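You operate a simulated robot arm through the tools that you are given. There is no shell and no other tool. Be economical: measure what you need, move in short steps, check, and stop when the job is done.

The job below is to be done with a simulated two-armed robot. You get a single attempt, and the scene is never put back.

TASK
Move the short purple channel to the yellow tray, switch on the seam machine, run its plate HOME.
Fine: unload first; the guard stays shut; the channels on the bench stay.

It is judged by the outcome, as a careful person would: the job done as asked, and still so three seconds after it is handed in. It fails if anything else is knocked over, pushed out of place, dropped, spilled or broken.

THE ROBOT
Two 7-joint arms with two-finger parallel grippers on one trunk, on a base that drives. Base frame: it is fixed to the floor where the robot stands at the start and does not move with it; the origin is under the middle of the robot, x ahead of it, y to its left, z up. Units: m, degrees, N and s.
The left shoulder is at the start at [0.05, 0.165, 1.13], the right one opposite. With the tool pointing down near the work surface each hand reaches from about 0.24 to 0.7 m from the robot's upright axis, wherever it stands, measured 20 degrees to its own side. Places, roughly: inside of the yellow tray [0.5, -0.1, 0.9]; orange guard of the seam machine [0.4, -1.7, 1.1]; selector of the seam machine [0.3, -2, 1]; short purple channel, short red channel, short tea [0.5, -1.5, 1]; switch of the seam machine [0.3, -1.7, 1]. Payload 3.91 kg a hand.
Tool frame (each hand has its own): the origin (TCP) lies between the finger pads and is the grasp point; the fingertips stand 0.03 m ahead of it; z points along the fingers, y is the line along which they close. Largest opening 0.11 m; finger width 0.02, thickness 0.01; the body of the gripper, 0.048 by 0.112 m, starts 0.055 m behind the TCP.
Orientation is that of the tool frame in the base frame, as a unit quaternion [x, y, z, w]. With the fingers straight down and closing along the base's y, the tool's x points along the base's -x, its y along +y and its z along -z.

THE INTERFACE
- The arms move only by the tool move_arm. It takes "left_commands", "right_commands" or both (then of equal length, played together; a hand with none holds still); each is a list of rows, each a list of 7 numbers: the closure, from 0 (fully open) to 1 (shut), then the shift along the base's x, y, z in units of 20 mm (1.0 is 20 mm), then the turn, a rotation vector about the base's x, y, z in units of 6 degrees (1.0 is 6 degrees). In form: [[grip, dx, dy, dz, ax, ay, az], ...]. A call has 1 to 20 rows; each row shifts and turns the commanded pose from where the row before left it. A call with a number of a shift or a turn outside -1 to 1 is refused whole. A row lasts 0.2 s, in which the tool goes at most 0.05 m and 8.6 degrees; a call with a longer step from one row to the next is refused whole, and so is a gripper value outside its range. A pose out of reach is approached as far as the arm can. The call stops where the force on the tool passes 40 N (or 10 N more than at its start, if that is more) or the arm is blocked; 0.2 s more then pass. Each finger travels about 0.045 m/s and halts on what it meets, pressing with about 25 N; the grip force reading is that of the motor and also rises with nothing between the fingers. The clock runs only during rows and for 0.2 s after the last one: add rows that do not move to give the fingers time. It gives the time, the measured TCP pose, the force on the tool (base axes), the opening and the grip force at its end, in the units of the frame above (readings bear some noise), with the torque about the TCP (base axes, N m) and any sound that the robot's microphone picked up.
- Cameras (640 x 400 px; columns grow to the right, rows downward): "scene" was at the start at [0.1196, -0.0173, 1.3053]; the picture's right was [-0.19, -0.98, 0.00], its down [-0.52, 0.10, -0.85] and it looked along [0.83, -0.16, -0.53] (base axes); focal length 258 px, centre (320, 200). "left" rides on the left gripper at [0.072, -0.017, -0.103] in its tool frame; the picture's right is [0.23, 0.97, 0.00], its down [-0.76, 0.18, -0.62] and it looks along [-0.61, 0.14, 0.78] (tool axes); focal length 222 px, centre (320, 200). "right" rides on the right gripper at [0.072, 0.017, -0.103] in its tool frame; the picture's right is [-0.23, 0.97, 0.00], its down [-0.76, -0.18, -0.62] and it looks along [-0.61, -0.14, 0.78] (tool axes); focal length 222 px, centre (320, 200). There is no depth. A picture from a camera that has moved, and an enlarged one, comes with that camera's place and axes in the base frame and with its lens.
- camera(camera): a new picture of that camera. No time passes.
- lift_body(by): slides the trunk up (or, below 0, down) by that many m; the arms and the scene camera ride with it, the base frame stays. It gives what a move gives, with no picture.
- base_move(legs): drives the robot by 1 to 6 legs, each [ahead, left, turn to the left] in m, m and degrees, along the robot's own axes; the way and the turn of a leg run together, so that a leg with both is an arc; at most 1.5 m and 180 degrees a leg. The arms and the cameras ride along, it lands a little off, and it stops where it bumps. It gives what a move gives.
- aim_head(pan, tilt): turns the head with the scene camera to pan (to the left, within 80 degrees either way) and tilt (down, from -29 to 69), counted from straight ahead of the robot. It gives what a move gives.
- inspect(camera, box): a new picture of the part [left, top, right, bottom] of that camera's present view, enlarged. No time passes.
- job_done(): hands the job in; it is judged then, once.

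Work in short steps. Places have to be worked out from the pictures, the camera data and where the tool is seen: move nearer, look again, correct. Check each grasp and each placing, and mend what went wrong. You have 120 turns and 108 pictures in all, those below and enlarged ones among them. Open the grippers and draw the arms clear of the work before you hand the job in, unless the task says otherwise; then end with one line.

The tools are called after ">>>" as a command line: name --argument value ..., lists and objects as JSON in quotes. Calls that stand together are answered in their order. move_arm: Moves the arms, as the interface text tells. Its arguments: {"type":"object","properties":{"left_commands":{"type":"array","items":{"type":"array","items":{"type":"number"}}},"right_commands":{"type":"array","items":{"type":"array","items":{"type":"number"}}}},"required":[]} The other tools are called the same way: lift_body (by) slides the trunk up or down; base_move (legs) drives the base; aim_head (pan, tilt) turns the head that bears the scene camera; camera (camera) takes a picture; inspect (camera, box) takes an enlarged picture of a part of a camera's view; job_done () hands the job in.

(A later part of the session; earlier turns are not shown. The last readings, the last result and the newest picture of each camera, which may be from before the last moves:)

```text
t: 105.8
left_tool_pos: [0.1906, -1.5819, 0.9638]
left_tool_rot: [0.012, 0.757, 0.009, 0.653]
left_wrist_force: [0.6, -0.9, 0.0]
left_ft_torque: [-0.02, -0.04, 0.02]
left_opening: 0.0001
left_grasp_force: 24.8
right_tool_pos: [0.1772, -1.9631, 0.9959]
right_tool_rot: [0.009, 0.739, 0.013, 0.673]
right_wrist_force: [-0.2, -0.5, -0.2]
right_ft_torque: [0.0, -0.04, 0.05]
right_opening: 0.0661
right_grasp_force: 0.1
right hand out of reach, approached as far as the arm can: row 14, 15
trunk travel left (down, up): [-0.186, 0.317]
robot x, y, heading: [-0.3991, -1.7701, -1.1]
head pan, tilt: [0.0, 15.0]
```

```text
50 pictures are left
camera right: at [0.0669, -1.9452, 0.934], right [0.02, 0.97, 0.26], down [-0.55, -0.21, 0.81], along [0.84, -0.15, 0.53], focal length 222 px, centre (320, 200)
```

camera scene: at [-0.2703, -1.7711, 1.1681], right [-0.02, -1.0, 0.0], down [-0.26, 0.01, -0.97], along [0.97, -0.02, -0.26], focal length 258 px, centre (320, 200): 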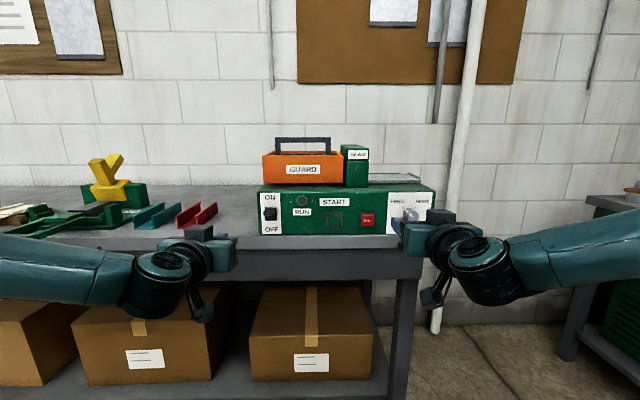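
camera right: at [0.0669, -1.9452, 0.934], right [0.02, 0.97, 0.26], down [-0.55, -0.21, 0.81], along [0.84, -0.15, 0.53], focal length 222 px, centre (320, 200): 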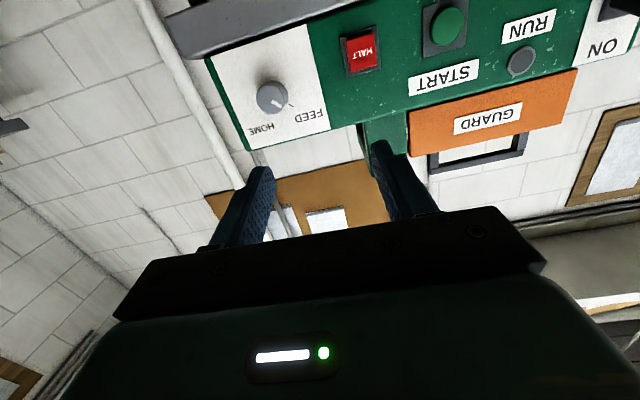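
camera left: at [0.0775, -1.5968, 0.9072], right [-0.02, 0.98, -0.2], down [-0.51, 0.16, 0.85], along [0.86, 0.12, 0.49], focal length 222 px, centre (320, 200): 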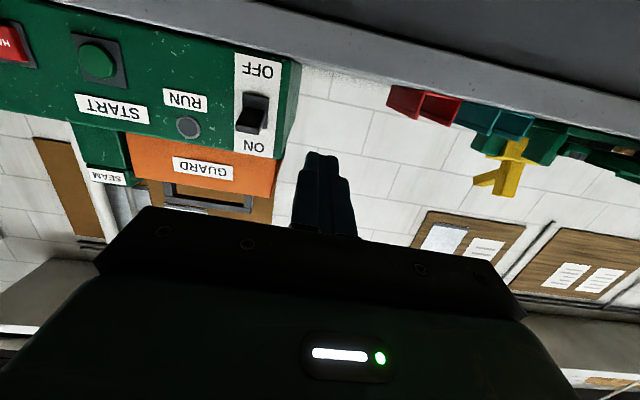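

>>> inspect --camera "right" --box '[200, 20, 360, 160]'

>>> inspect --camera "scene" --box '[250, 130, 450, 245]'

```text
2.86 times, centred on (280, 90) of right
camera zoom: at [0.0669, -1.9452, 0.934], right [0.02, 0.97, 0.26], down [-0.55, -0.21, 0.81], along [0.84, -0.15, 0.53], focal length 635 px, centre (434, 514)
```

zoom: 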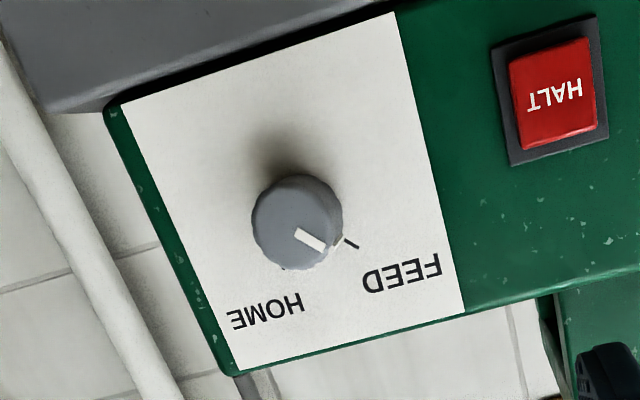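

```text
3.20 times, centred on (350, 188) of scene
camera zoom: at [-0.2703, -1.7711, 1.1681], right [-0.02, -1.0, 0.0], down [-0.26, 0.01, -0.97], along [0.97, -0.02, -0.26], focal length 825 px, centre (224, 240)
```

zoom: 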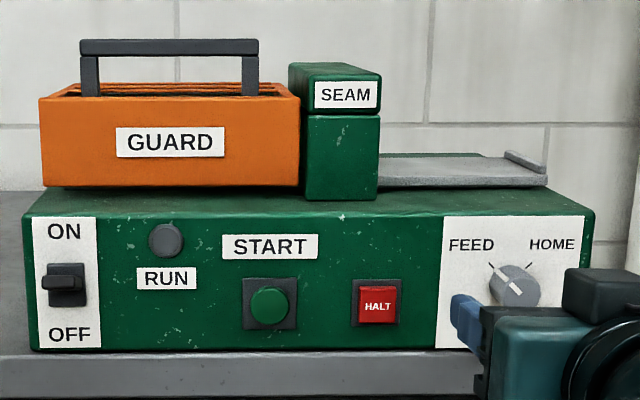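

The knob points to FEED; HOME is ~85° clockwise. Knob is ≈[0.35, -2.016, 0.965], Ø≈0.038. I line up the right hand in y and z and drive 9 cm closer.

>>> move_arm --right_commands '[[0.25, 0, -0.9, -0.5, 0, 0, 0], [0.25, 0, -0.9, -0.5, 0, 0, 0], [0.25, 0, -0.85, -0.45, 0, 0, 0], [0.25, 0, 0, 0, 0, 0, 0]]'

>>> base_move --legs '[[0.08, 0, 0.5]]'

>>> camera --camera "right"

>>> inspect --camera "scene" --box '[320, 140, 500, 265]'

```text
t: 106.8
left_tool_pos: [0.1897, -1.5812, 0.9642]
left_tool_rot: [0.013, 0.756, 0.007, 0.654]
left_wrist_force: [0.0, -0.4, -0.7]
left_ft_torque: [-0.02, -0.01, -0.01]
left_opening: 0.0
left_grasp_force: 25.4
right_tool_pos: [0.1766, -1.9618, 0.9962]
right_tool_rot: [0.008, 0.739, 0.013, 0.674]
right_wrist_force: [-0.4, -0.3, 0.3]
right_ft_torque: [0.0, -0.02, 0.01]
right_opening: 0.0825
right_grasp_force: 0.0
right hand out of reach, approached as far as the arm can: row 1, 2, 3
trunk travel left (down, up): [-0.186, 0.317]
robot x, y, heading: [-0.3963, -1.7686, -0.9]
head pan, tilt: [0.0, 15.0]
```

```text
t: 107.8
left_tool_pos: [0.2691, -1.5779, 0.9645]
left_tool_rot: [0.008, 0.756, 0.011, 0.654]
left_wrist_force: [0.6, 0.2, -0.8]
left_ft_torque: [0.02, 0.04, -0.02]
left_opening: 0.0
left_grasp_force: 25.4
right_tool_pos: [0.2584, -1.9592, 0.9966]
right_tool_rot: [0.005, 0.739, 0.016, 0.674]
right_wrist_force: [-0.5, -0.1, 0.5]
right_ft_torque: [-0.03, 0.01, 0.0]
right_opening: 0.0826
right_grasp_force: 0.0
trunk travel left (down, up): [-0.186, 0.317]
robot x, y, heading: [-0.3118, -1.768, -0.5]
head pan, tilt: [0.0, 15.0]
```

```text
47 pictures are left
camera right: at [0.1477, -1.9417, 0.9345], right [0.01, 0.97, 0.26], down [-0.55, -0.21, 0.81], along [0.84, -0.15, 0.53], focal length 222 px, centre (320, 200)
```

right: 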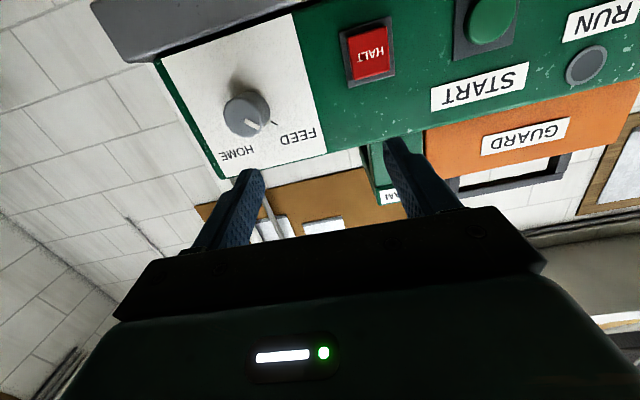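

```text
3.20 times, centred on (410, 202) of scene
camera zoom: at [-0.191, -1.7704, 1.1682], right [-0.01, -1.0, 0.0], down [-0.26, 0.0, -0.97], along [0.97, -0.01, -0.26], focal length 825 px, centre (32, 192)
```

zoom: 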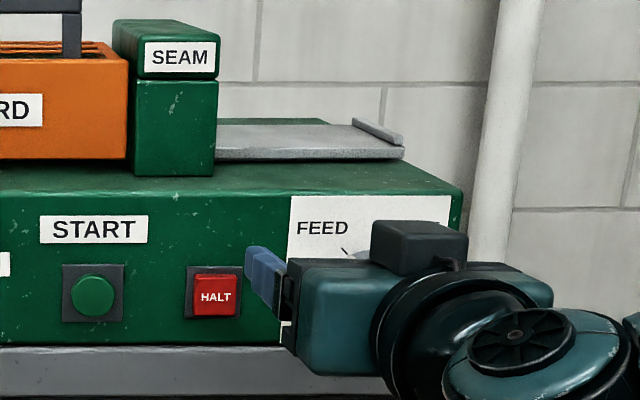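

The arm is at its limit in y, so I'll shift with the base. First I pull the left hand back so it won't touch the panel.

>>> move_arm --left_commands '[[1, -0.9, 0.3, 0.3, 0, 0.6, 0], [1, -0.9, 0.3, 0.3, 0, 0.6, 0], [1, -0.9, 0.3, 0.3, 0, 0.6, 0], [1, -0.9, 0.3, 0.3, 0, 0.6, 0], [1, -0.9, 0.3, 0.3, 0, 0.6, 0], [1, -0.9, 0.3, 0.3, 0, 0.6, 0]]'

>>> base_move --legs '[[0, -0.057, 0]]'

>>> lift_body --by -0.028

>>> camera --camera "right"

```text
t: 109.2
left_tool_pos: [0.1599, -1.5413, 0.9986]
left_tool_rot: [0.012, 0.866, 0.009, 0.499]
left_wrist_force: [0.9, 0.1, 0.0]
left_ft_torque: [0.01, 0.02, 0.0]
left_opening: 0.0
left_grasp_force: 24.9
right_tool_pos: [0.2586, -1.9591, 0.9972]
right_tool_rot: [0.006, 0.739, 0.015, 0.673]
right_wrist_force: [0.5, 0.0, 0.7]
right_ft_torque: [0.01, 0.02, 0.01]
right_opening: 0.0826
right_grasp_force: 0.0
trunk travel left (down, up): [-0.186, 0.317]
robot x, y, heading: [-0.3135, -1.7702, -0.6]
head pan, tilt: [0.0, 15.0]
```

```text
t: 110.2
left_tool_pos: [0.1599, -1.5986, 1.0006]
left_tool_rot: [0.011, 0.865, 0.009, 0.501]
left_wrist_force: [0.1, -0.3, 0.9]
left_ft_torque: [-0.02, -0.02, 0.01]
left_opening: 0.0001
left_grasp_force: 25.0
right_tool_pos: [0.2572, -2.0166, 0.9975]
right_tool_rot: [0.007, 0.739, 0.015, 0.673]
right_wrist_force: [-0.8, -0.3, 0.4]
right_ft_torque: [-0.02, 0.02, 0.02]
right_opening: 0.0825
right_grasp_force: 0.1
trunk travel left (down, up): [-0.186, 0.317]
robot x, y, heading: [-0.32, -1.8289, -0.5]
head pan, tilt: [0.0, 15.0]
```

```text
t: 110.9
left_tool_pos: [0.1587, -1.5988, 0.9727]
left_tool_rot: [0.011, 0.866, 0.009, 0.501]
left_wrist_force: [-0.4, -0.2, 1.4]
left_ft_torque: [-0.01, -0.01, -0.03]
left_opening: 0.0003
left_grasp_force: 25.1
right_tool_pos: [0.2568, -2.0153, 0.9688]
right_tool_rot: [0.005, 0.739, 0.015, 0.674]
right_wrist_force: [0.5, 0.4, 0.4]
right_ft_torque: [0.01, 0.01, 0.01]
right_opening: 0.0825
right_grasp_force: 0.1
trunk travel left (down, up): [-0.158, 0.345]
robot x, y, heading: [-0.3207, -1.8238, -0.8]
head pan, tilt: [0.0, 15.0]
```

```text
45 pictures are left
camera right: at [0.1468, -1.9986, 0.9067], right [0.01, 0.97, 0.26], down [-0.55, -0.21, 0.81], along [0.84, -0.15, 0.53], focal length 222 px, centre (320, 200)
```

right: 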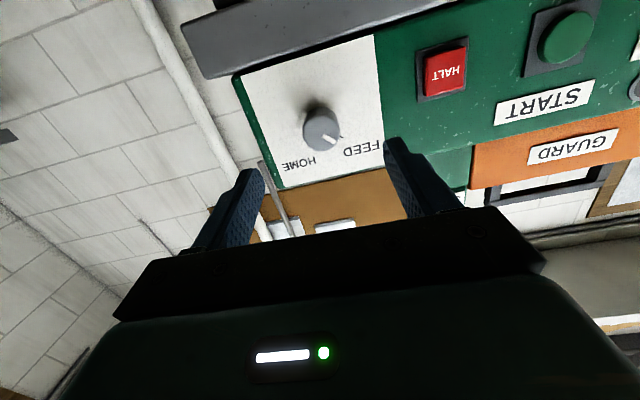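

Triangulated knob face: [0.34, -2.011, 0.960]. I lower 6 mm and drive 6.5 cm in.

>>> lift_body --by -0.006

>>> base_move --legs '[[0.063, 0.002, 0]]'

>>> camera --camera "right"

>>> inspect --camera "scene" --box '[320, 150, 500, 275]'

```text
t: 111.5
left_tool_pos: [0.16, -1.5973, 0.9648]
left_tool_rot: [0.011, 0.866, 0.009, 0.5]
left_wrist_force: [0.6, 0.3, 0.2]
left_ft_torque: [0.0, -0.01, 0.01]
left_opening: 0.0001
left_grasp_force: 25.1
right_tool_pos: [0.258, -2.0152, 0.9639]
right_tool_rot: [0.005, 0.739, 0.015, 0.674]
right_wrist_force: [-0.3, -0.4, -0.3]
right_ft_torque: [-0.01, -0.02, 0.02]
right_opening: 0.0825
right_grasp_force: 0.0
trunk travel left (down, up): [-0.152, 0.351]
robot x, y, heading: [-0.3177, -1.8268, -0.5]
head pan, tilt: [0.0, 15.0]
```

```text
t: 112.5
left_tool_pos: [0.2224, -1.5961, 0.9663]
left_tool_rot: [0.011, 0.866, 0.008, 0.501]
left_wrist_force: [-0.2, 0.0, 0.8]
left_ft_torque: [0.01, 0.01, -0.02]
left_opening: 0.0001
left_grasp_force: 24.9
right_tool_pos: [0.32, -2.0149, 0.963]
right_tool_rot: [0.007, 0.739, 0.014, 0.674]
right_wrist_force: [0.3, -0.2, 0.9]
right_ft_torque: [0.01, 0.03, -0.01]
right_opening: 0.0827
right_grasp_force: 0.1
trunk travel left (down, up): [-0.152, 0.351]
robot x, y, heading: [-0.2549, -1.8227, -0.3]
head pan, tilt: [0.0, 15.0]
```

```text
44 pictures are left
camera right: at [0.2094, -1.9975, 0.9006], right [0.01, 0.97, 0.26], down [-0.55, -0.21, 0.81], along [0.84, -0.15, 0.53], focal length 222 px, centre (320, 200)
```

right: 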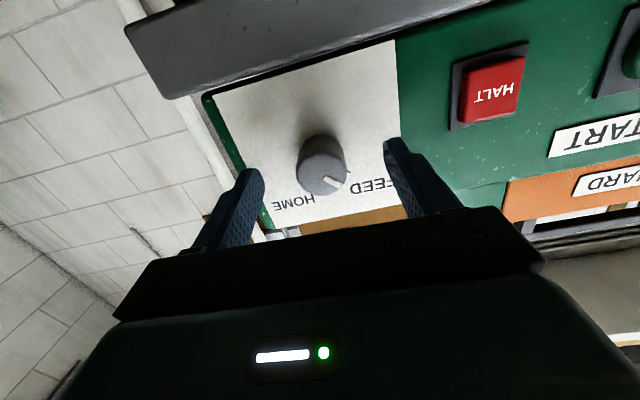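

```text
3.20 times, centred on (410, 212) of scene
camera zoom: at [-0.1292, -1.8258, 1.1342], right [-0.01, -1.0, 0.0], down [-0.26, 0.0, -0.97], along [0.97, -0.01, -0.26], focal length 825 px, centre (32, 160)
```

zoom: 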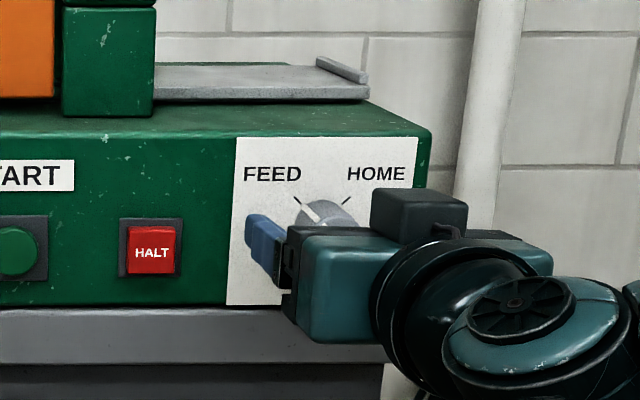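

Aligned. I ease 6 mm further in and close on the knob.

>>> move_arm --right_commands '[[0.25, 0.3, 0, 0, 0, 0, 0], [0.6, 0, 0, 0, 0, 0, 0], [1, 0, 0, 0, 0, 0, 0], [1, 0, 0, 0, 0, 0, 0], [1, 0, 0, 0, 0, 0, 0], [1, 0, 0, 0, 0, 0, 0]]'

>>> inspect --camera "right" --box '[180, 60, 460, 260]'

```text
t: 113.9
left_tool_pos: [0.2222, -1.5949, 0.9662]
left_tool_rot: [0.012, 0.865, 0.007, 0.501]
left_wrist_force: [-0.5, -0.1, -0.3]
left_ft_torque: [-0.02, 0.01, 0.01]
left_opening: 0.0001
left_grasp_force: 25.0
right_tool_pos: [0.3266, -2.0137, 0.9627]
right_tool_rot: [0.004, 0.74, 0.016, 0.673]
right_wrist_force: [2.2, 6.5, -0.8]
right_ft_torque: [0.0, -0.13, 0.08]
right_opening: 0.031
right_grasp_force: 45.5
trunk travel left (down, up): [-0.152, 0.351]
robot x, y, heading: [-0.2533, -1.8236, -0.5]
head pan, tilt: [0.0, 15.0]
```

```text
2.00 times, centred on (320, 160) of right
camera zoom: at [0.2152, -1.9968, 0.9009], right [0.01, 0.97, 0.25], down [-0.55, -0.21, 0.81], along [0.84, -0.15, 0.53], focal length 444 px, centre (320, 280)
```

zoom: 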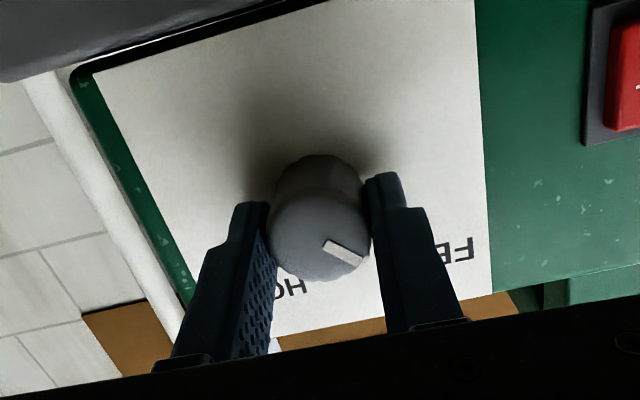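

Knob gripped (0.031). I turn clockwise seen from the front (+x rotation), first about 42°.

>>> move_arm --right_commands '[[1, 0, 0, 0, 1, 0, 0], [1, 0, 0, 0, 1, 0, 0], [1, 0, 0, 0, 1, 0, 0], [1, 0, 0, 0, 1, 0, 0], [1, 0, 0, 0, 1, 0, 0], [1, 0, 0, 0, 1, 0, 0], [1, 0, 0, 0, 1, 0, 0]]'

>>> inspect --camera "right" --box '[180, 60, 460, 260]'

```text
t: 114.9
left_tool_pos: [0.2214, -1.5949, 0.9633]
left_tool_rot: [0.011, 0.866, 0.008, 0.501]
left_wrist_force: [0.4, 0.4, -0.1]
left_ft_torque: [0.04, 0.02, 0.01]
left_opening: 0.0002
left_grasp_force: 24.9
right_tool_pos: [0.3253, -2.0163, 0.9631]
right_tool_rot: [0.14, 0.729, 0.177, 0.646]
right_wrist_force: [10.9, 7.7, -2.2]
right_ft_torque: [-0.01, -0.19, -0.53]
right_opening: 0.0312
right_grasp_force: 45.3
right hand out of reach, approached as far as the arm can: row 3, 5
trunk travel left (down, up): [-0.152, 0.351]
robot x, y, heading: [-0.2576, -1.8194, -0.5]
head pan, tilt: [0.0, 15.0]
stopped in row 5 (right hand): the force on the tool passed its limit (the readings are from after the stop); the commanded pose is now the measured one
```

```text
2.00 times, centred on (320, 160) of right
camera zoom: at [0.213, -1.9775, 0.917], right [0.01, 0.78, 0.63], down [-0.52, -0.54, 0.67], along [0.85, -0.33, 0.4], focal length 444 px, centre (320, 280)
```

zoom: 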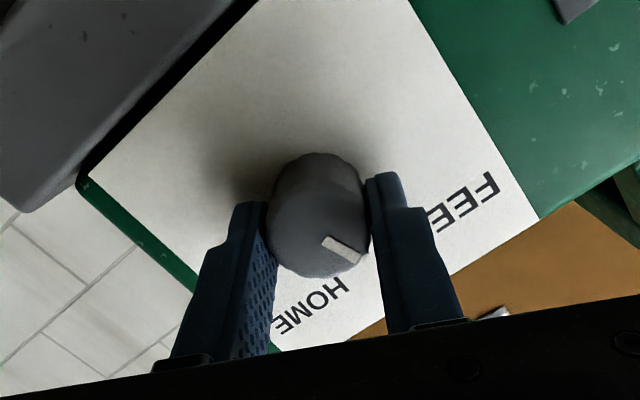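

The knob followed ~25° until the arm hit a reach limit. I release, wind the hand back about 50°, and regrip.

>>> move_arm --right_commands '[[0.6, 0, 0, 0, 0, 0, 0], [0.3, 0, 0, 0, 0, 0, 0], [0.3, 0, 0, 0, 0, 0, 0], [0.3, 0, 0, 0, -1, 0, 0], [0.3, 0, 0, 0, -1, 0, 0], [0.3, 0, 0, 0, -1, 0, 0], [0.3, 0, 0, 0, -1, 0, 0], [0.3, 0, 0, 0, -1, 0, 0], [0.3, 0, 0, 0, -1, 0, 0], [0.3, 0, 0, 0, -1, 0, 0], [0.3, 0, 0, 0, -1, 0, 0], [0.3, 0, 0, 0, -1, 0, 0]]'

>>> inspect --camera "right" --box '[180, 60, 460, 260]'

```text
t: 117.5
left_tool_pos: [0.2206, -1.596, 0.9649]
left_tool_rot: [0.01, 0.865, 0.009, 0.501]
left_wrist_force: [-0.6, 0.4, 0.1]
left_ft_torque: [-0.01, -0.01, -0.03]
left_opening: 0.0
left_grasp_force: 25.0
right_tool_pos: [0.3242, -2.0181, 0.9656]
right_tool_rot: [-0.167, 0.728, -0.175, 0.641]
right_wrist_force: [-0.1, -0.1, 0.7]
right_ft_torque: [0.0, 0.02, -0.03]
right_opening: 0.077
right_grasp_force: 0.0
trunk travel left (down, up): [-0.152, 0.351]
robot x, y, heading: [-0.2514, -1.8242, -0.8]
head pan, tilt: [0.0, 15.0]
```

```text
2.00 times, centred on (320, 160) of right
camera zoom: at [0.2114, -2.0329, 0.906], right [0.01, 0.97, -0.26], down [-0.52, 0.22, 0.82], along [0.85, 0.13, 0.51], focal length 444 px, centre (320, 280)
```

zoom: 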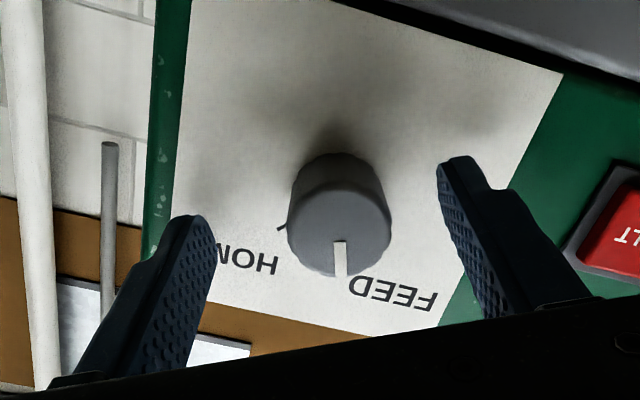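

Knob holds its position (about -20°). I wind back 18° more and grip.

>>> move_arm --right_commands '[[0.3, 0, 0.1, -0.05, -1, 0, 0], [0.3, 0, 0, 0, -1, 0, 0], [0.3, 0, 0, 0, -1, 0, 0], [0.6, 0, 0, 0, 0, 0, 0], [1, 0, 0, 0, 0, 0, 0], [1, 0, 0, 0, 0, 0, 0], [1, 0, 0, 0, 0, 0, 0], [1, 0, 0, 0, 0, 0, 0]]'

>>> inspect --camera "right" --box '[180, 60, 460, 260]'

```text
t: 119.3
left_tool_pos: [0.2222, -1.5946, 0.964]
left_tool_rot: [0.01, 0.866, 0.009, 0.501]
left_wrist_force: [-0.8, -0.2, 0.0]
left_ft_torque: [0.0, 0.01, -0.02]
left_opening: 0.0
left_grasp_force: 24.9
right_tool_pos: [0.3236, -2.0121, 0.9615]
right_tool_rot: [-0.27, 0.693, -0.282, 0.605]
right_wrist_force: [-4.7, 16.0, -18.8]
right_ft_torque: [0.03, -0.94, 0.15]
right_opening: 0.0313
right_grasp_force: 45.0
trunk travel left (down, up): [-0.152, 0.351]
robot x, y, heading: [-0.2551, -1.825, -0.5]
head pan, tilt: [0.0, 15.0]
```

```text
2.00 times, centred on (320, 160) of right
camera zoom: at [0.2113, -2.0469, 0.9101], right [0.0, 0.84, -0.54], down [-0.52, 0.46, 0.72], along [0.85, 0.29, 0.43], focal length 444 px, centre (320, 280)
```

zoom: 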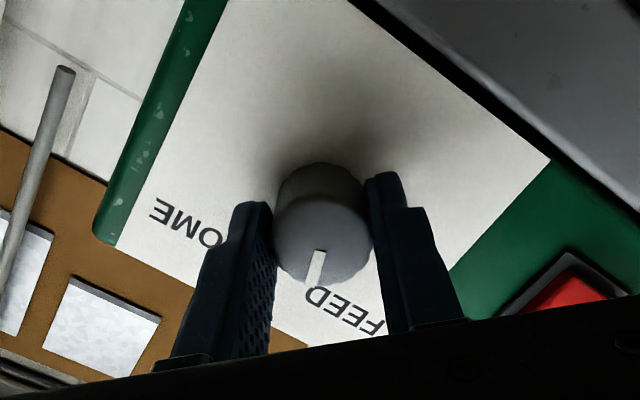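

Gripped, with a side load of ~25 N; I yield a few mm along it while turning clockwise.

>>> move_arm --right_commands '[[1, 0, 0.15, -0.2, 0.5, 0, 0], [1, 0, 0.1, -0.1, 1, 0, 0], [1, 0, 0, 0, 1, 0, 0], [1, 0, 0, 0, 1, 0, 0], [1, 0, 0, 0, 1, 0, 0], [1, 0, 0, 0, 1, 0, 0], [1, 0, 0, 0, 1, 0, 0], [1, 0, 0, 0, 1, 0, 0], [1, 0, 0, 0, 1, 0, 0], [1, 0, 0, 0, 1, 0, 0]]'

>>> inspect --camera "right" --box '[180, 60, 460, 260]'

```text
t: 121.5
left_tool_pos: [0.2203, -1.5977, 0.9668]
left_tool_rot: [0.011, 0.866, 0.01, 0.501]
left_wrist_force: [-0.6, -0.2, 0.0]
left_ft_torque: [0.0, 0.02, -0.03]
left_opening: 0.0
left_grasp_force: 25.0
right_tool_pos: [0.3237, -2.0134, 0.9603]
right_tool_rot: [0.06, 0.742, 0.079, 0.663]
right_wrist_force: [-1.9, -19.5, 15.1]
right_ft_torque: [-0.02, 0.6, -0.67]
right_opening: 0.031
right_grasp_force: 45.1
trunk travel left (down, up): [-0.152, 0.351]
robot x, y, heading: [-0.2581, -1.8228, -0.7]
head pan, tilt: [0.0, 15.0]
```

```text
2.00 times, centred on (320, 160) of right
camera zoom: at [0.2119, -1.9874, 0.9041], right [0.01, 0.91, 0.41], down [-0.53, -0.35, 0.77], along [0.85, -0.23, 0.48], focal length 444 px, centre (320, 280)
```

zoom: 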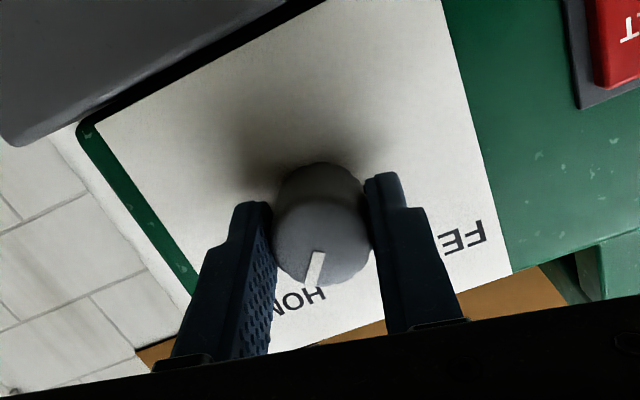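

The knob is now near HOME. I continue ~12° with a small yield.

>>> move_arm --right_commands '[[1, 0, -0.15, 0.15, 0.7, 0, 0], [1, 0, 0, 0, 0.7, 0, 0], [1, 0, 0, 0, 0.7, 0, 0]]'

>>> inspect --camera "right" --box '[180, 60, 460, 260]'

```text
t: 122.3
left_tool_pos: [0.2216, -1.5963, 0.9654]
left_tool_rot: [0.011, 0.866, 0.01, 0.5]
left_wrist_force: [-0.1, 0.7, 0.6]
left_ft_torque: [-0.01, 0.01, -0.01]
left_opening: 0.0
left_grasp_force: 25.1
right_tool_pos: [0.3249, -2.0133, 0.9597]
right_tool_rot: [0.127, 0.732, 0.161, 0.649]
right_wrist_force: [-7.9, -8.6, -2.9]
right_ft_torque: [-0.71, -0.63, -0.81]
right_opening: 0.0313
right_grasp_force: 44.8
trunk travel left (down, up): [-0.152, 0.351]
robot x, y, heading: [-0.2554, -1.8219, -0.8]
head pan, tilt: [0.0, 15.0]
```

```text
2.00 times, centred on (320, 160) of right
camera zoom: at [0.2113, -1.9773, 0.9114], right [0.01, 0.8, 0.6], down [-0.52, -0.51, 0.69], along [0.85, -0.31, 0.41], focal length 444 px, centre (320, 280)
```

zoom: 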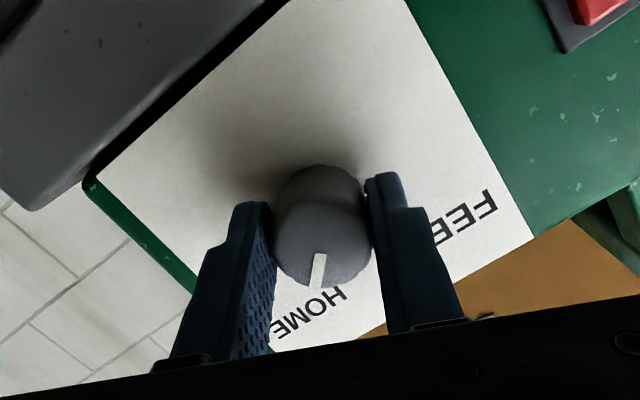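

Torque has risen about x and the knob slipped slightly in the grip: it has reached its stop. I release, back off and check.

>>> move_arm --right_commands '[[0.6, 0, 0, 0, 0, 0, 0], [0.2, 0, 0, 0, 0, 0, 0], [0.2, 0, 0, 0, 0, 0, 0]]'

>>> base_move --legs '[[-0.1, 0, 0]]'

>>> inspect --camera "right" --box '[180, 30, 420, 210]'

>>> inspect --camera "scene" --box '[240, 130, 440, 255]'

```text
t: 123.1
left_tool_pos: [0.2223, -1.5961, 0.9674]
left_tool_rot: [0.011, 0.865, 0.009, 0.502]
left_wrist_force: [0.7, 0.4, -0.2]
left_ft_torque: [-0.02, -0.04, 0.0]
left_opening: 0.0
left_grasp_force: 25.4
right_tool_pos: [0.3248, -2.0122, 0.9611]
right_tool_rot: [0.128, 0.732, 0.161, 0.65]
right_wrist_force: [0.6, 0.1, 0.3]
right_ft_torque: [-0.05, 0.01, 0.0]
right_opening: 0.0879
right_grasp_force: 0.1
trunk travel left (down, up): [-0.152, 0.351]
robot x, y, heading: [-0.2548, -1.8209, -0.5]
head pan, tilt: [0.0, 15.0]
```

```text
t: 124.3
left_tool_pos: [0.1229, -1.594, 0.9655]
left_tool_rot: [0.01, 0.865, 0.009, 0.501]
left_wrist_force: [-0.8, -1.1, 0.7]
left_ft_torque: [0.01, -0.01, 0.04]
left_opening: 0.0001
left_grasp_force: 25.0
right_tool_pos: [0.2271, -2.0124, 0.9615]
right_tool_rot: [0.128, 0.732, 0.16, 0.65]
right_wrist_force: [-0.3, 0.3, -0.8]
right_ft_torque: [-0.02, -0.02, 0.01]
right_opening: 0.0878
right_grasp_force: 0.1
trunk travel left (down, up): [-0.152, 0.351]
robot x, y, heading: [-0.3521, -1.8232, -0.5]
head pan, tilt: [0.0, 15.0]
```

```text
2.22 times, centred on (300, 120) of right
camera zoom: at [0.1139, -1.9763, 0.9124], right [0.01, 0.8, 0.6], down [-0.52, -0.51, 0.69], along [0.85, -0.32, 0.41], focal length 494 px, centre (364, 378)
```

zoom: 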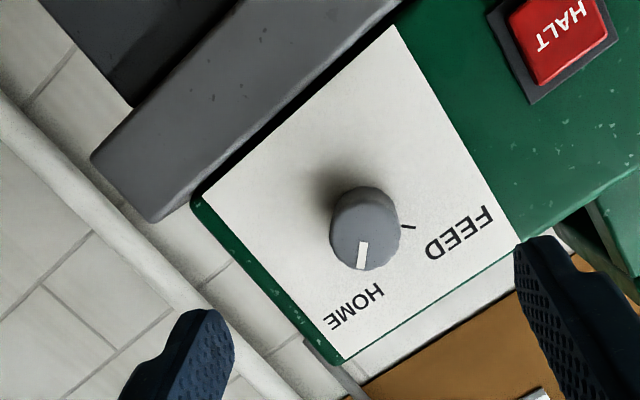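

```text
3.20 times, centred on (340, 192) of scene
camera zoom: at [-0.2279, -1.8242, 1.1343], right [-0.01, -1.0, 0.0], down [-0.26, 0.0, -0.97], along [0.97, -0.01, -0.26], focal length 825 px, centre (256, 224)
```

zoom: 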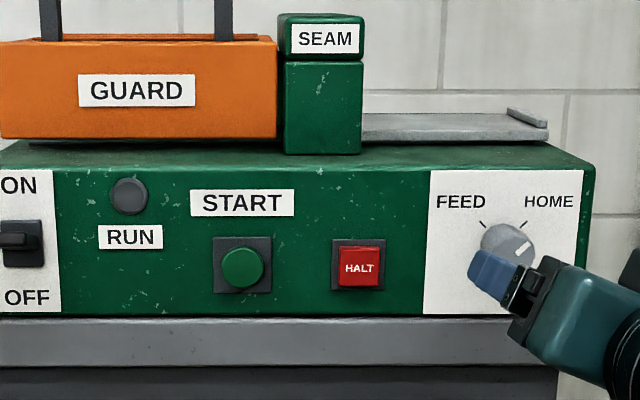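

Selector points at HOME. Next START at ≈[0.35, -1.82, 0.946]: I close the right hand and bring it in front of the button, partly by arm and partly by base.

>>> move_arm --right_commands '[[1, 0, 0.5, 0, 0, 0, 0], [1, 0, 0.5, 0, 0, 0, 0], [1, 0, 0.5, 0, 0, 0, 0], [1, 0, 0.5, 0, 0, 0, 0], [1, 0, 0.5, 0, 0, 0, 0], [1, 0, 0.5, 0, 0, 0, 0], [1, 0, 0.5, 0, 0, 0, 0], [1, 0, 0.5, 0, 0, 0, 0], [1, 0, 0.5, 0, 0, 0, 0], [1, 0, 0.5, 0, 0, 0, 0]]'

>>> base_move --legs '[[0, 0.09, 0]]'

>>> camera --camera "right"

>>> inspect --camera "scene" --box '[260, 130, 460, 255]'

```text
t: 126.5
left_tool_pos: [0.1227, -1.595, 0.9667]
left_tool_rot: [0.011, 0.866, 0.009, 0.501]
left_wrist_force: [0.1, -0.5, 0.7]
left_ft_torque: [-0.03, 0.0, -0.03]
left_opening: 0.0001
left_grasp_force: 25.3
right_tool_pos: [0.2267, -1.9159, 0.9622]
right_tool_rot: [0.128, 0.732, 0.161, 0.65]
right_wrist_force: [0.2, 0.1, -0.2]
right_ft_torque: [0.0, 0.0, 0.01]
right_opening: 0.0
right_grasp_force: 25.0
trunk travel left (down, up): [-0.152, 0.351]
robot x, y, heading: [-0.353, -1.8198, -0.6]
head pan, tilt: [0.0, 15.0]
```

```text
t: 127.6
left_tool_pos: [0.1246, -1.5063, 0.9664]
left_tool_rot: [0.011, 0.865, 0.009, 0.501]
left_wrist_force: [-0.4, 0.3, -0.2]
left_ft_torque: [0.02, -0.08, 0.01]
left_opening: 0.0001
left_grasp_force: 25.0
right_tool_pos: [0.2264, -1.8247, 0.9609]
right_tool_rot: [0.128, 0.732, 0.16, 0.65]
right_wrist_force: [-0.2, 0.1, 1.0]
right_ft_torque: [0.05, -0.02, 0.02]
right_opening: 0.0
right_grasp_force: 25.2
trunk travel left (down, up): [-0.152, 0.351]
robot x, y, heading: [-0.3476, -1.7343, -0.5]
head pan, tilt: [0.0, 15.0]
```

```text
34 pictures are left
camera right: at [0.1142, -1.7891, 0.9128], right [0.01, 0.8, 0.6], down [-0.52, -0.51, 0.69], along [0.85, -0.32, 0.41], focal length 222 px, centre (320, 200)
```

right: 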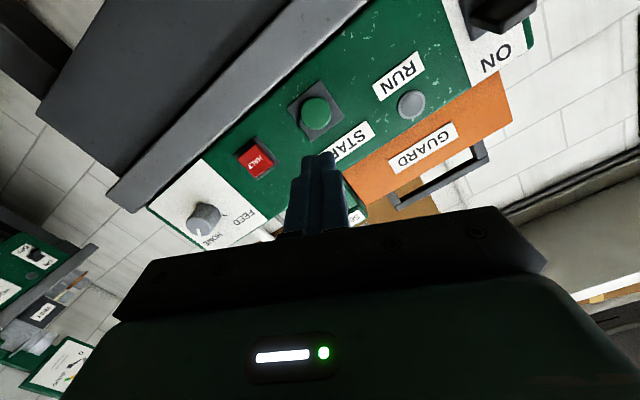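

```text
3.20 times, centred on (360, 192) of scene
camera zoom: at [-0.2271, -1.7347, 1.1343], right [-0.01, -1.0, 0.0], down [-0.26, 0.0, -0.97], along [0.97, -0.01, -0.26], focal length 825 px, centre (192, 224)
```

zoom: 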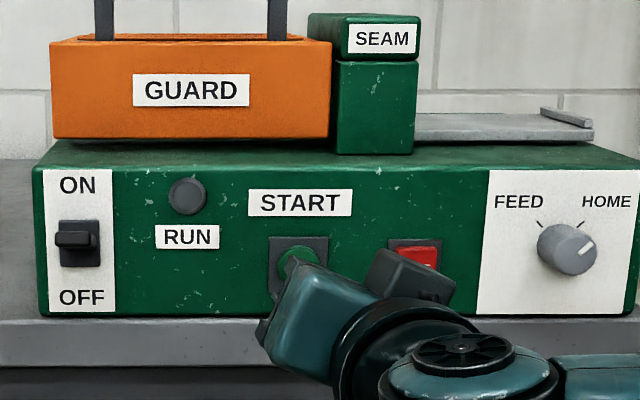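

START ≈[0.35, -1.818, 0.945]; my tip is at [0.256, -1.823, 0.958]. I drop 13 mm, shift 4 mm and drive 7 cm in.

>>> lift_body --by -0.013

>>> base_move --legs '[[0.068, 0.004, 0]]'

>>> inspect --camera "right" --box '[200, 40, 440, 220]'

>>> inspect --camera "scene" --box '[260, 130, 460, 255]'

```text
t: 128.2
left_tool_pos: [0.1237, -1.5057, 0.9532]
left_tool_rot: [0.011, 0.865, 0.009, 0.501]
left_wrist_force: [-0.6, 0.3, -0.5]
left_ft_torque: [-0.01, -0.03, 0.01]
left_opening: 0.0
left_grasp_force: 24.9
right_tool_pos: [0.2263, -1.8262, 0.9494]
right_tool_rot: [0.127, 0.731, 0.162, 0.65]
right_wrist_force: [1.1, 0.2, 0.5]
right_ft_torque: [-0.01, 0.02, 0.0]
right_opening: 0.0
right_grasp_force: 24.6
trunk travel left (down, up): [-0.139, 0.364]
robot x, y, heading: [-0.3505, -1.7324, -0.6]
head pan, tilt: [0.0, 15.0]
```

```text
t: 129.2
left_tool_pos: [0.192, -1.5008, 0.9517]
left_tool_rot: [0.01, 0.865, 0.009, 0.502]
left_wrist_force: [-0.1, 0.1, -0.8]
left_ft_torque: [0.02, 0.04, -0.02]
left_opening: 0.0001
left_grasp_force: 25.0
right_tool_pos: [0.2956, -1.8225, 0.9493]
right_tool_rot: [0.128, 0.732, 0.161, 0.65]
right_wrist_force: [-0.6, 0.0, -0.2]
right_ft_torque: [0.02, 0.03, -0.02]
right_opening: 0.0002
right_grasp_force: 24.9
trunk travel left (down, up): [-0.139, 0.364]
robot x, y, heading: [-0.2844, -1.7299, -0.4]
head pan, tilt: [0.0, 15.0]
```

```text
2.22 times, centred on (320, 130) of right
camera zoom: at [0.1821, -1.7857, 0.8998], right [0.01, 0.8, 0.6], down [-0.52, -0.51, 0.69], along [0.85, -0.32, 0.41], focal length 494 px, centre (320, 356)
```

zoom: 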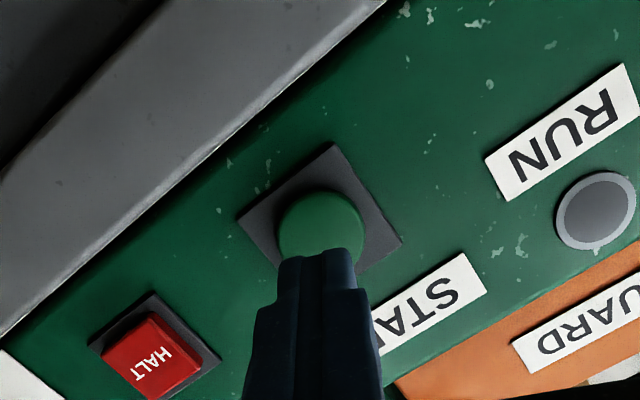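

```text
3.20 times, centred on (360, 192) of scene
camera zoom: at [-0.1592, -1.7313, 1.1212], right [-0.01, -1.0, 0.0], down [-0.26, 0.0, -0.97], along [0.97, -0.01, -0.26], focal length 825 px, centre (192, 224)
```

zoom: 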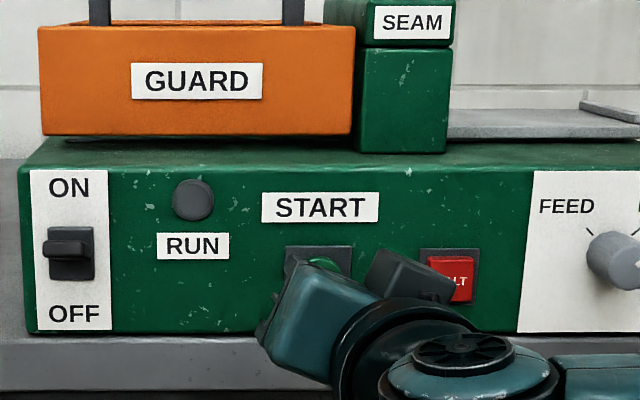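

Tip is on the button's centre within 6 mm. I push in +x in 4 mm rows with the force guard.

>>> move_arm --right_commands '[[1, 0.2, 0.05, -0.1, 0, 0, 0], [1, 0.2, 0.05, -0.1, 0, 0, 0], [1, 0.2, 0, 0, 0, 0, 0], [1, 0.2, 0, 0, 0, 0, 0], [1, 0.2, 0, 0, 0, 0, 0], [1, 0.2, 0, 0, 0, 0, 0], [1, 0.2, 0, 0, 0, 0, 0]]'

>>> inspect --camera "scene" --box '[260, 130, 460, 255]'

```text
t: 130.8
left_tool_pos: [0.1914, -1.5024, 0.9516]
left_tool_rot: [0.01, 0.865, 0.009, 0.501]
left_wrist_force: [-0.7, 0.5, 0.7]
left_ft_torque: [-0.02, 0.01, -0.02]
left_opening: 0.0
left_grasp_force: 25.3
right_tool_pos: [0.3184, -1.8318, 0.9479]
right_tool_rot: [0.127, 0.732, 0.162, 0.65]
right_wrist_force: [-0.3, 0.7, -0.4]
right_ft_torque: [0.02, 0.01, -0.01]
right_opening: 0.0002
right_grasp_force: 24.7
right hand out of reach, approached as far as the arm can: row 2, 5, 7
trunk travel left (down, up): [-0.139, 0.364]
robot x, y, heading: [-0.2851, -1.7287, -0.4]
head pan, tilt: [0.0, 15.0]
```

```text
3.20 times, centred on (360, 192) of scene
camera zoom: at [-0.1593, -1.7314, 1.1213], right [-0.01, -1.0, 0.0], down [-0.26, 0.0, -0.97], along [0.97, -0.01, -0.26], focal length 825 px, centre (192, 224)
```

zoom: 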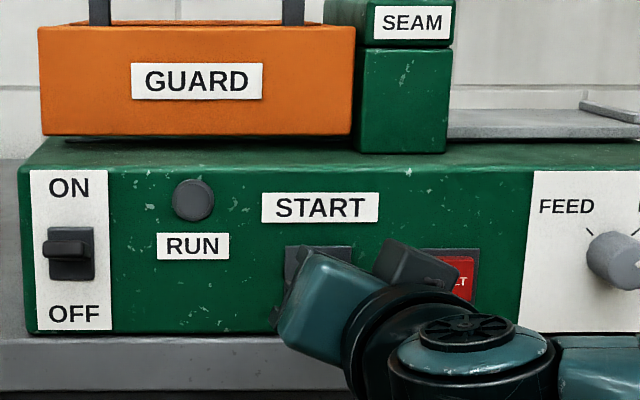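

No contact yet and the hand drifted to y -1.832. I recentre with the base and look.

>>> base_move --legs '[[-0.01, 0.013, 0]]'

>>> inspect --camera "right" --box '[200, 40, 440, 220]'

```text
t: 131.6
left_tool_pos: [0.1821, -1.4884, 0.9534]
left_tool_rot: [0.009, 0.865, 0.01, 0.502]
left_wrist_force: [0.0, -0.3, 0.6]
left_ft_torque: [-0.02, 0.0, 0.0]
left_opening: 0.0
left_grasp_force: 25.0
right_tool_pos: [0.3089, -1.8183, 0.9468]
right_tool_rot: [0.127, 0.732, 0.161, 0.65]
right_wrist_force: [0.7, 0.1, -0.2]
right_ft_torque: [-0.01, 0.02, -0.02]
right_opening: 0.0
right_grasp_force: 25.4
trunk travel left (down, up): [-0.139, 0.364]
robot x, y, heading: [-0.2944, -1.7173, -0.5]
head pan, tilt: [0.0, 15.0]
```

```text
2.22 times, centred on (320, 130) of right
camera zoom: at [0.1961, -1.7816, 0.8984], right [0.01, 0.8, 0.6], down [-0.52, -0.51, 0.69], along [0.85, -0.31, 0.41], focal length 494 px, centre (320, 356)
```

zoom: 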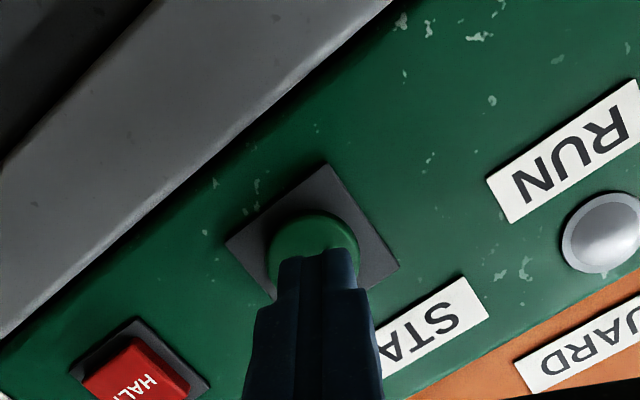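

Well aligned. I press with the base, 16 mm ahead.

>>> base_move --legs '[[0.016, 0, 0]]'

>>> inspect --camera "scene" --box '[260, 130, 460, 255]'

```text
t: 132.3
left_tool_pos: [0.1968, -1.4892, 0.9523]
left_tool_rot: [0.01, 0.865, 0.01, 0.501]
left_wrist_force: [0.4, -0.5, 0.1]
left_ft_torque: [0.03, 0.0, -0.01]
left_opening: 0.0
left_grasp_force: 24.8
right_tool_pos: [0.323, -1.8178, 0.9467]
right_tool_rot: [0.127, 0.732, 0.162, 0.65]
right_wrist_force: [-1.3, 0.5, -0.7]
right_ft_torque: [0.0, -0.01, -0.02]
right_opening: 0.0
right_grasp_force: 24.6
trunk travel left (down, up): [-0.139, 0.364]
robot x, y, heading: [-0.276, -1.7186, -0.2]
head pan, tilt: [0.0, 15.0]
heard: click
```

```text
3.20 times, centred on (360, 192) of scene
camera zoom: at [-0.1534, -1.7183, 1.1213], right [-0.01, -1.0, 0.0], down [-0.26, 0.0, -0.97], along [0.97, -0.01, -0.26], focal length 825 px, centre (192, 224)
```

zoom: 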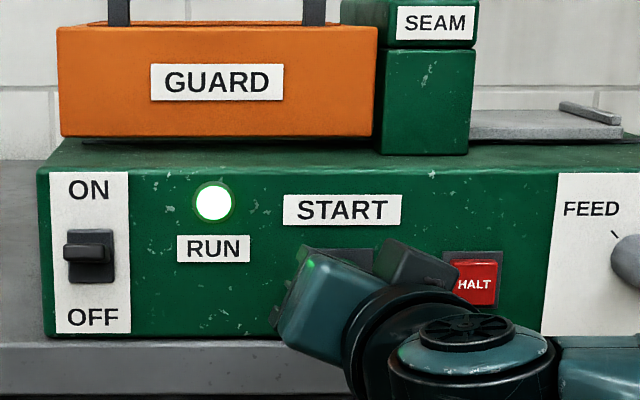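

A click, and RUN is lit — so the power is on. I back off the button and watch the plate.

>>> base_move --legs '[[-0.06, 0, 0]]'

>>> inspect --camera "scene" --box '[240, 110, 460, 255]'

>>> move_arm --right_commands '[[0.8, -0.2, 0, 0, 0, 0, 0], [0.8, 0, 0, 0, 0, 0, 0], [0.8, 0, 0, 0, 0, 0, 0], [0.8, 0, 0, 0, 0, 0, 0], [0.8, 0, 0, 0, 0, 0, 0], [0.8, 0, 0, 0, 0, 0, 0], [0.8, 0, 0, 0, 0, 0, 0], [0.8, 0, 0, 0, 0, 0, 0], [0.8, 0, 0, 0, 0, 0, 0], [0.8, 0, 0, 0, 0, 0, 0], [0.8, 0, 0, 0, 0, 0, 0], [0.8, 0, 0, 0, 0, 0, 0], [0.8, 0, 0, 0, 0, 0, 0], [0.8, 0, 0, 0, 0, 0, 0], [0.8, 0, 0, 0, 0, 0, 0]]'

>>> inspect --camera "scene" --box '[240, 110, 460, 255]'

```text
t: 133.3
left_tool_pos: [0.1369, -1.4874, 0.953]
left_tool_rot: [0.01, 0.865, 0.01, 0.501]
left_wrist_force: [-0.6, -0.4, 0.4]
left_ft_torque: [-0.02, 0.01, 0.02]
left_opening: 0.0001
left_grasp_force: 25.2
right_tool_pos: [0.2646, -1.818, 0.9469]
right_tool_rot: [0.128, 0.732, 0.16, 0.65]
right_wrist_force: [0.0, -0.8, -0.7]
right_ft_torque: [0.0, 0.0, 0.01]
right_opening: 0.0001
right_grasp_force: 25.1
trunk travel left (down, up): [-0.139, 0.364]
robot x, y, heading: [-0.3368, -1.7134, -0.3]
head pan, tilt: [0.0, 15.0]
```

```text
2.76 times, centred on (350, 182) of scene
camera zoom: at [-0.2132, -1.7179, 1.1213], right [-0.01, -1.0, 0.0], down [-0.26, 0.0, -0.97], along [0.97, -0.01, -0.26], focal length 711 px, centre (237, 248)
```

zoom: 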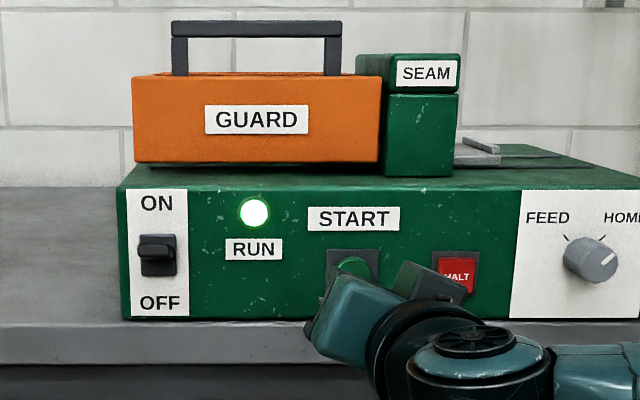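

```text
t: 136.5
left_tool_pos: [0.1386, -1.4885, 0.9532]
left_tool_rot: [0.009, 0.865, 0.011, 0.501]
left_wrist_force: [0.0, -0.2, -0.1]
left_ft_torque: [-0.01, 0.05, -0.01]
left_opening: 0.0
left_grasp_force: 24.7
right_tool_pos: [0.2607, -1.8174, 0.9463]
right_tool_rot: [0.127, 0.732, 0.162, 0.649]
right_wrist_force: [-0.1, 0.3, -0.3]
right_ft_torque: [-0.03, -0.03, 0.0]
right_opening: 0.0221
right_grasp_force: 0.1
trunk travel left (down, up): [-0.139, 0.364]
robot x, y, heading: [-0.3365, -1.715, -0.6]
head pan, tilt: [0.0, 15.0]
```

```text
2.76 times, centred on (350, 182) of scene
camera zoom: at [-0.2131, -1.7179, 1.1213], right [-0.01, -1.0, 0.0], down [-0.26, 0.0, -0.97], along [0.97, -0.01, -0.26], focal length 711 px, centre (237, 248)
```

zoom: 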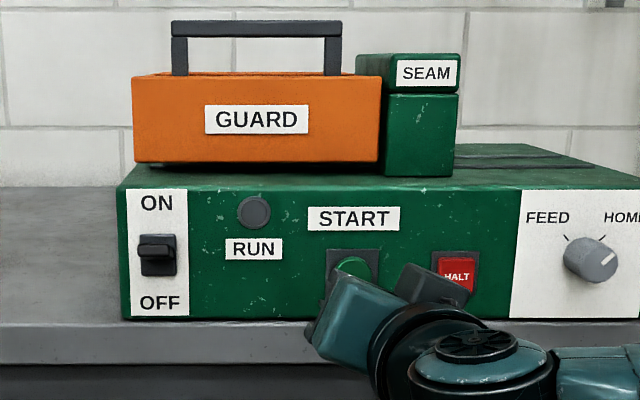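

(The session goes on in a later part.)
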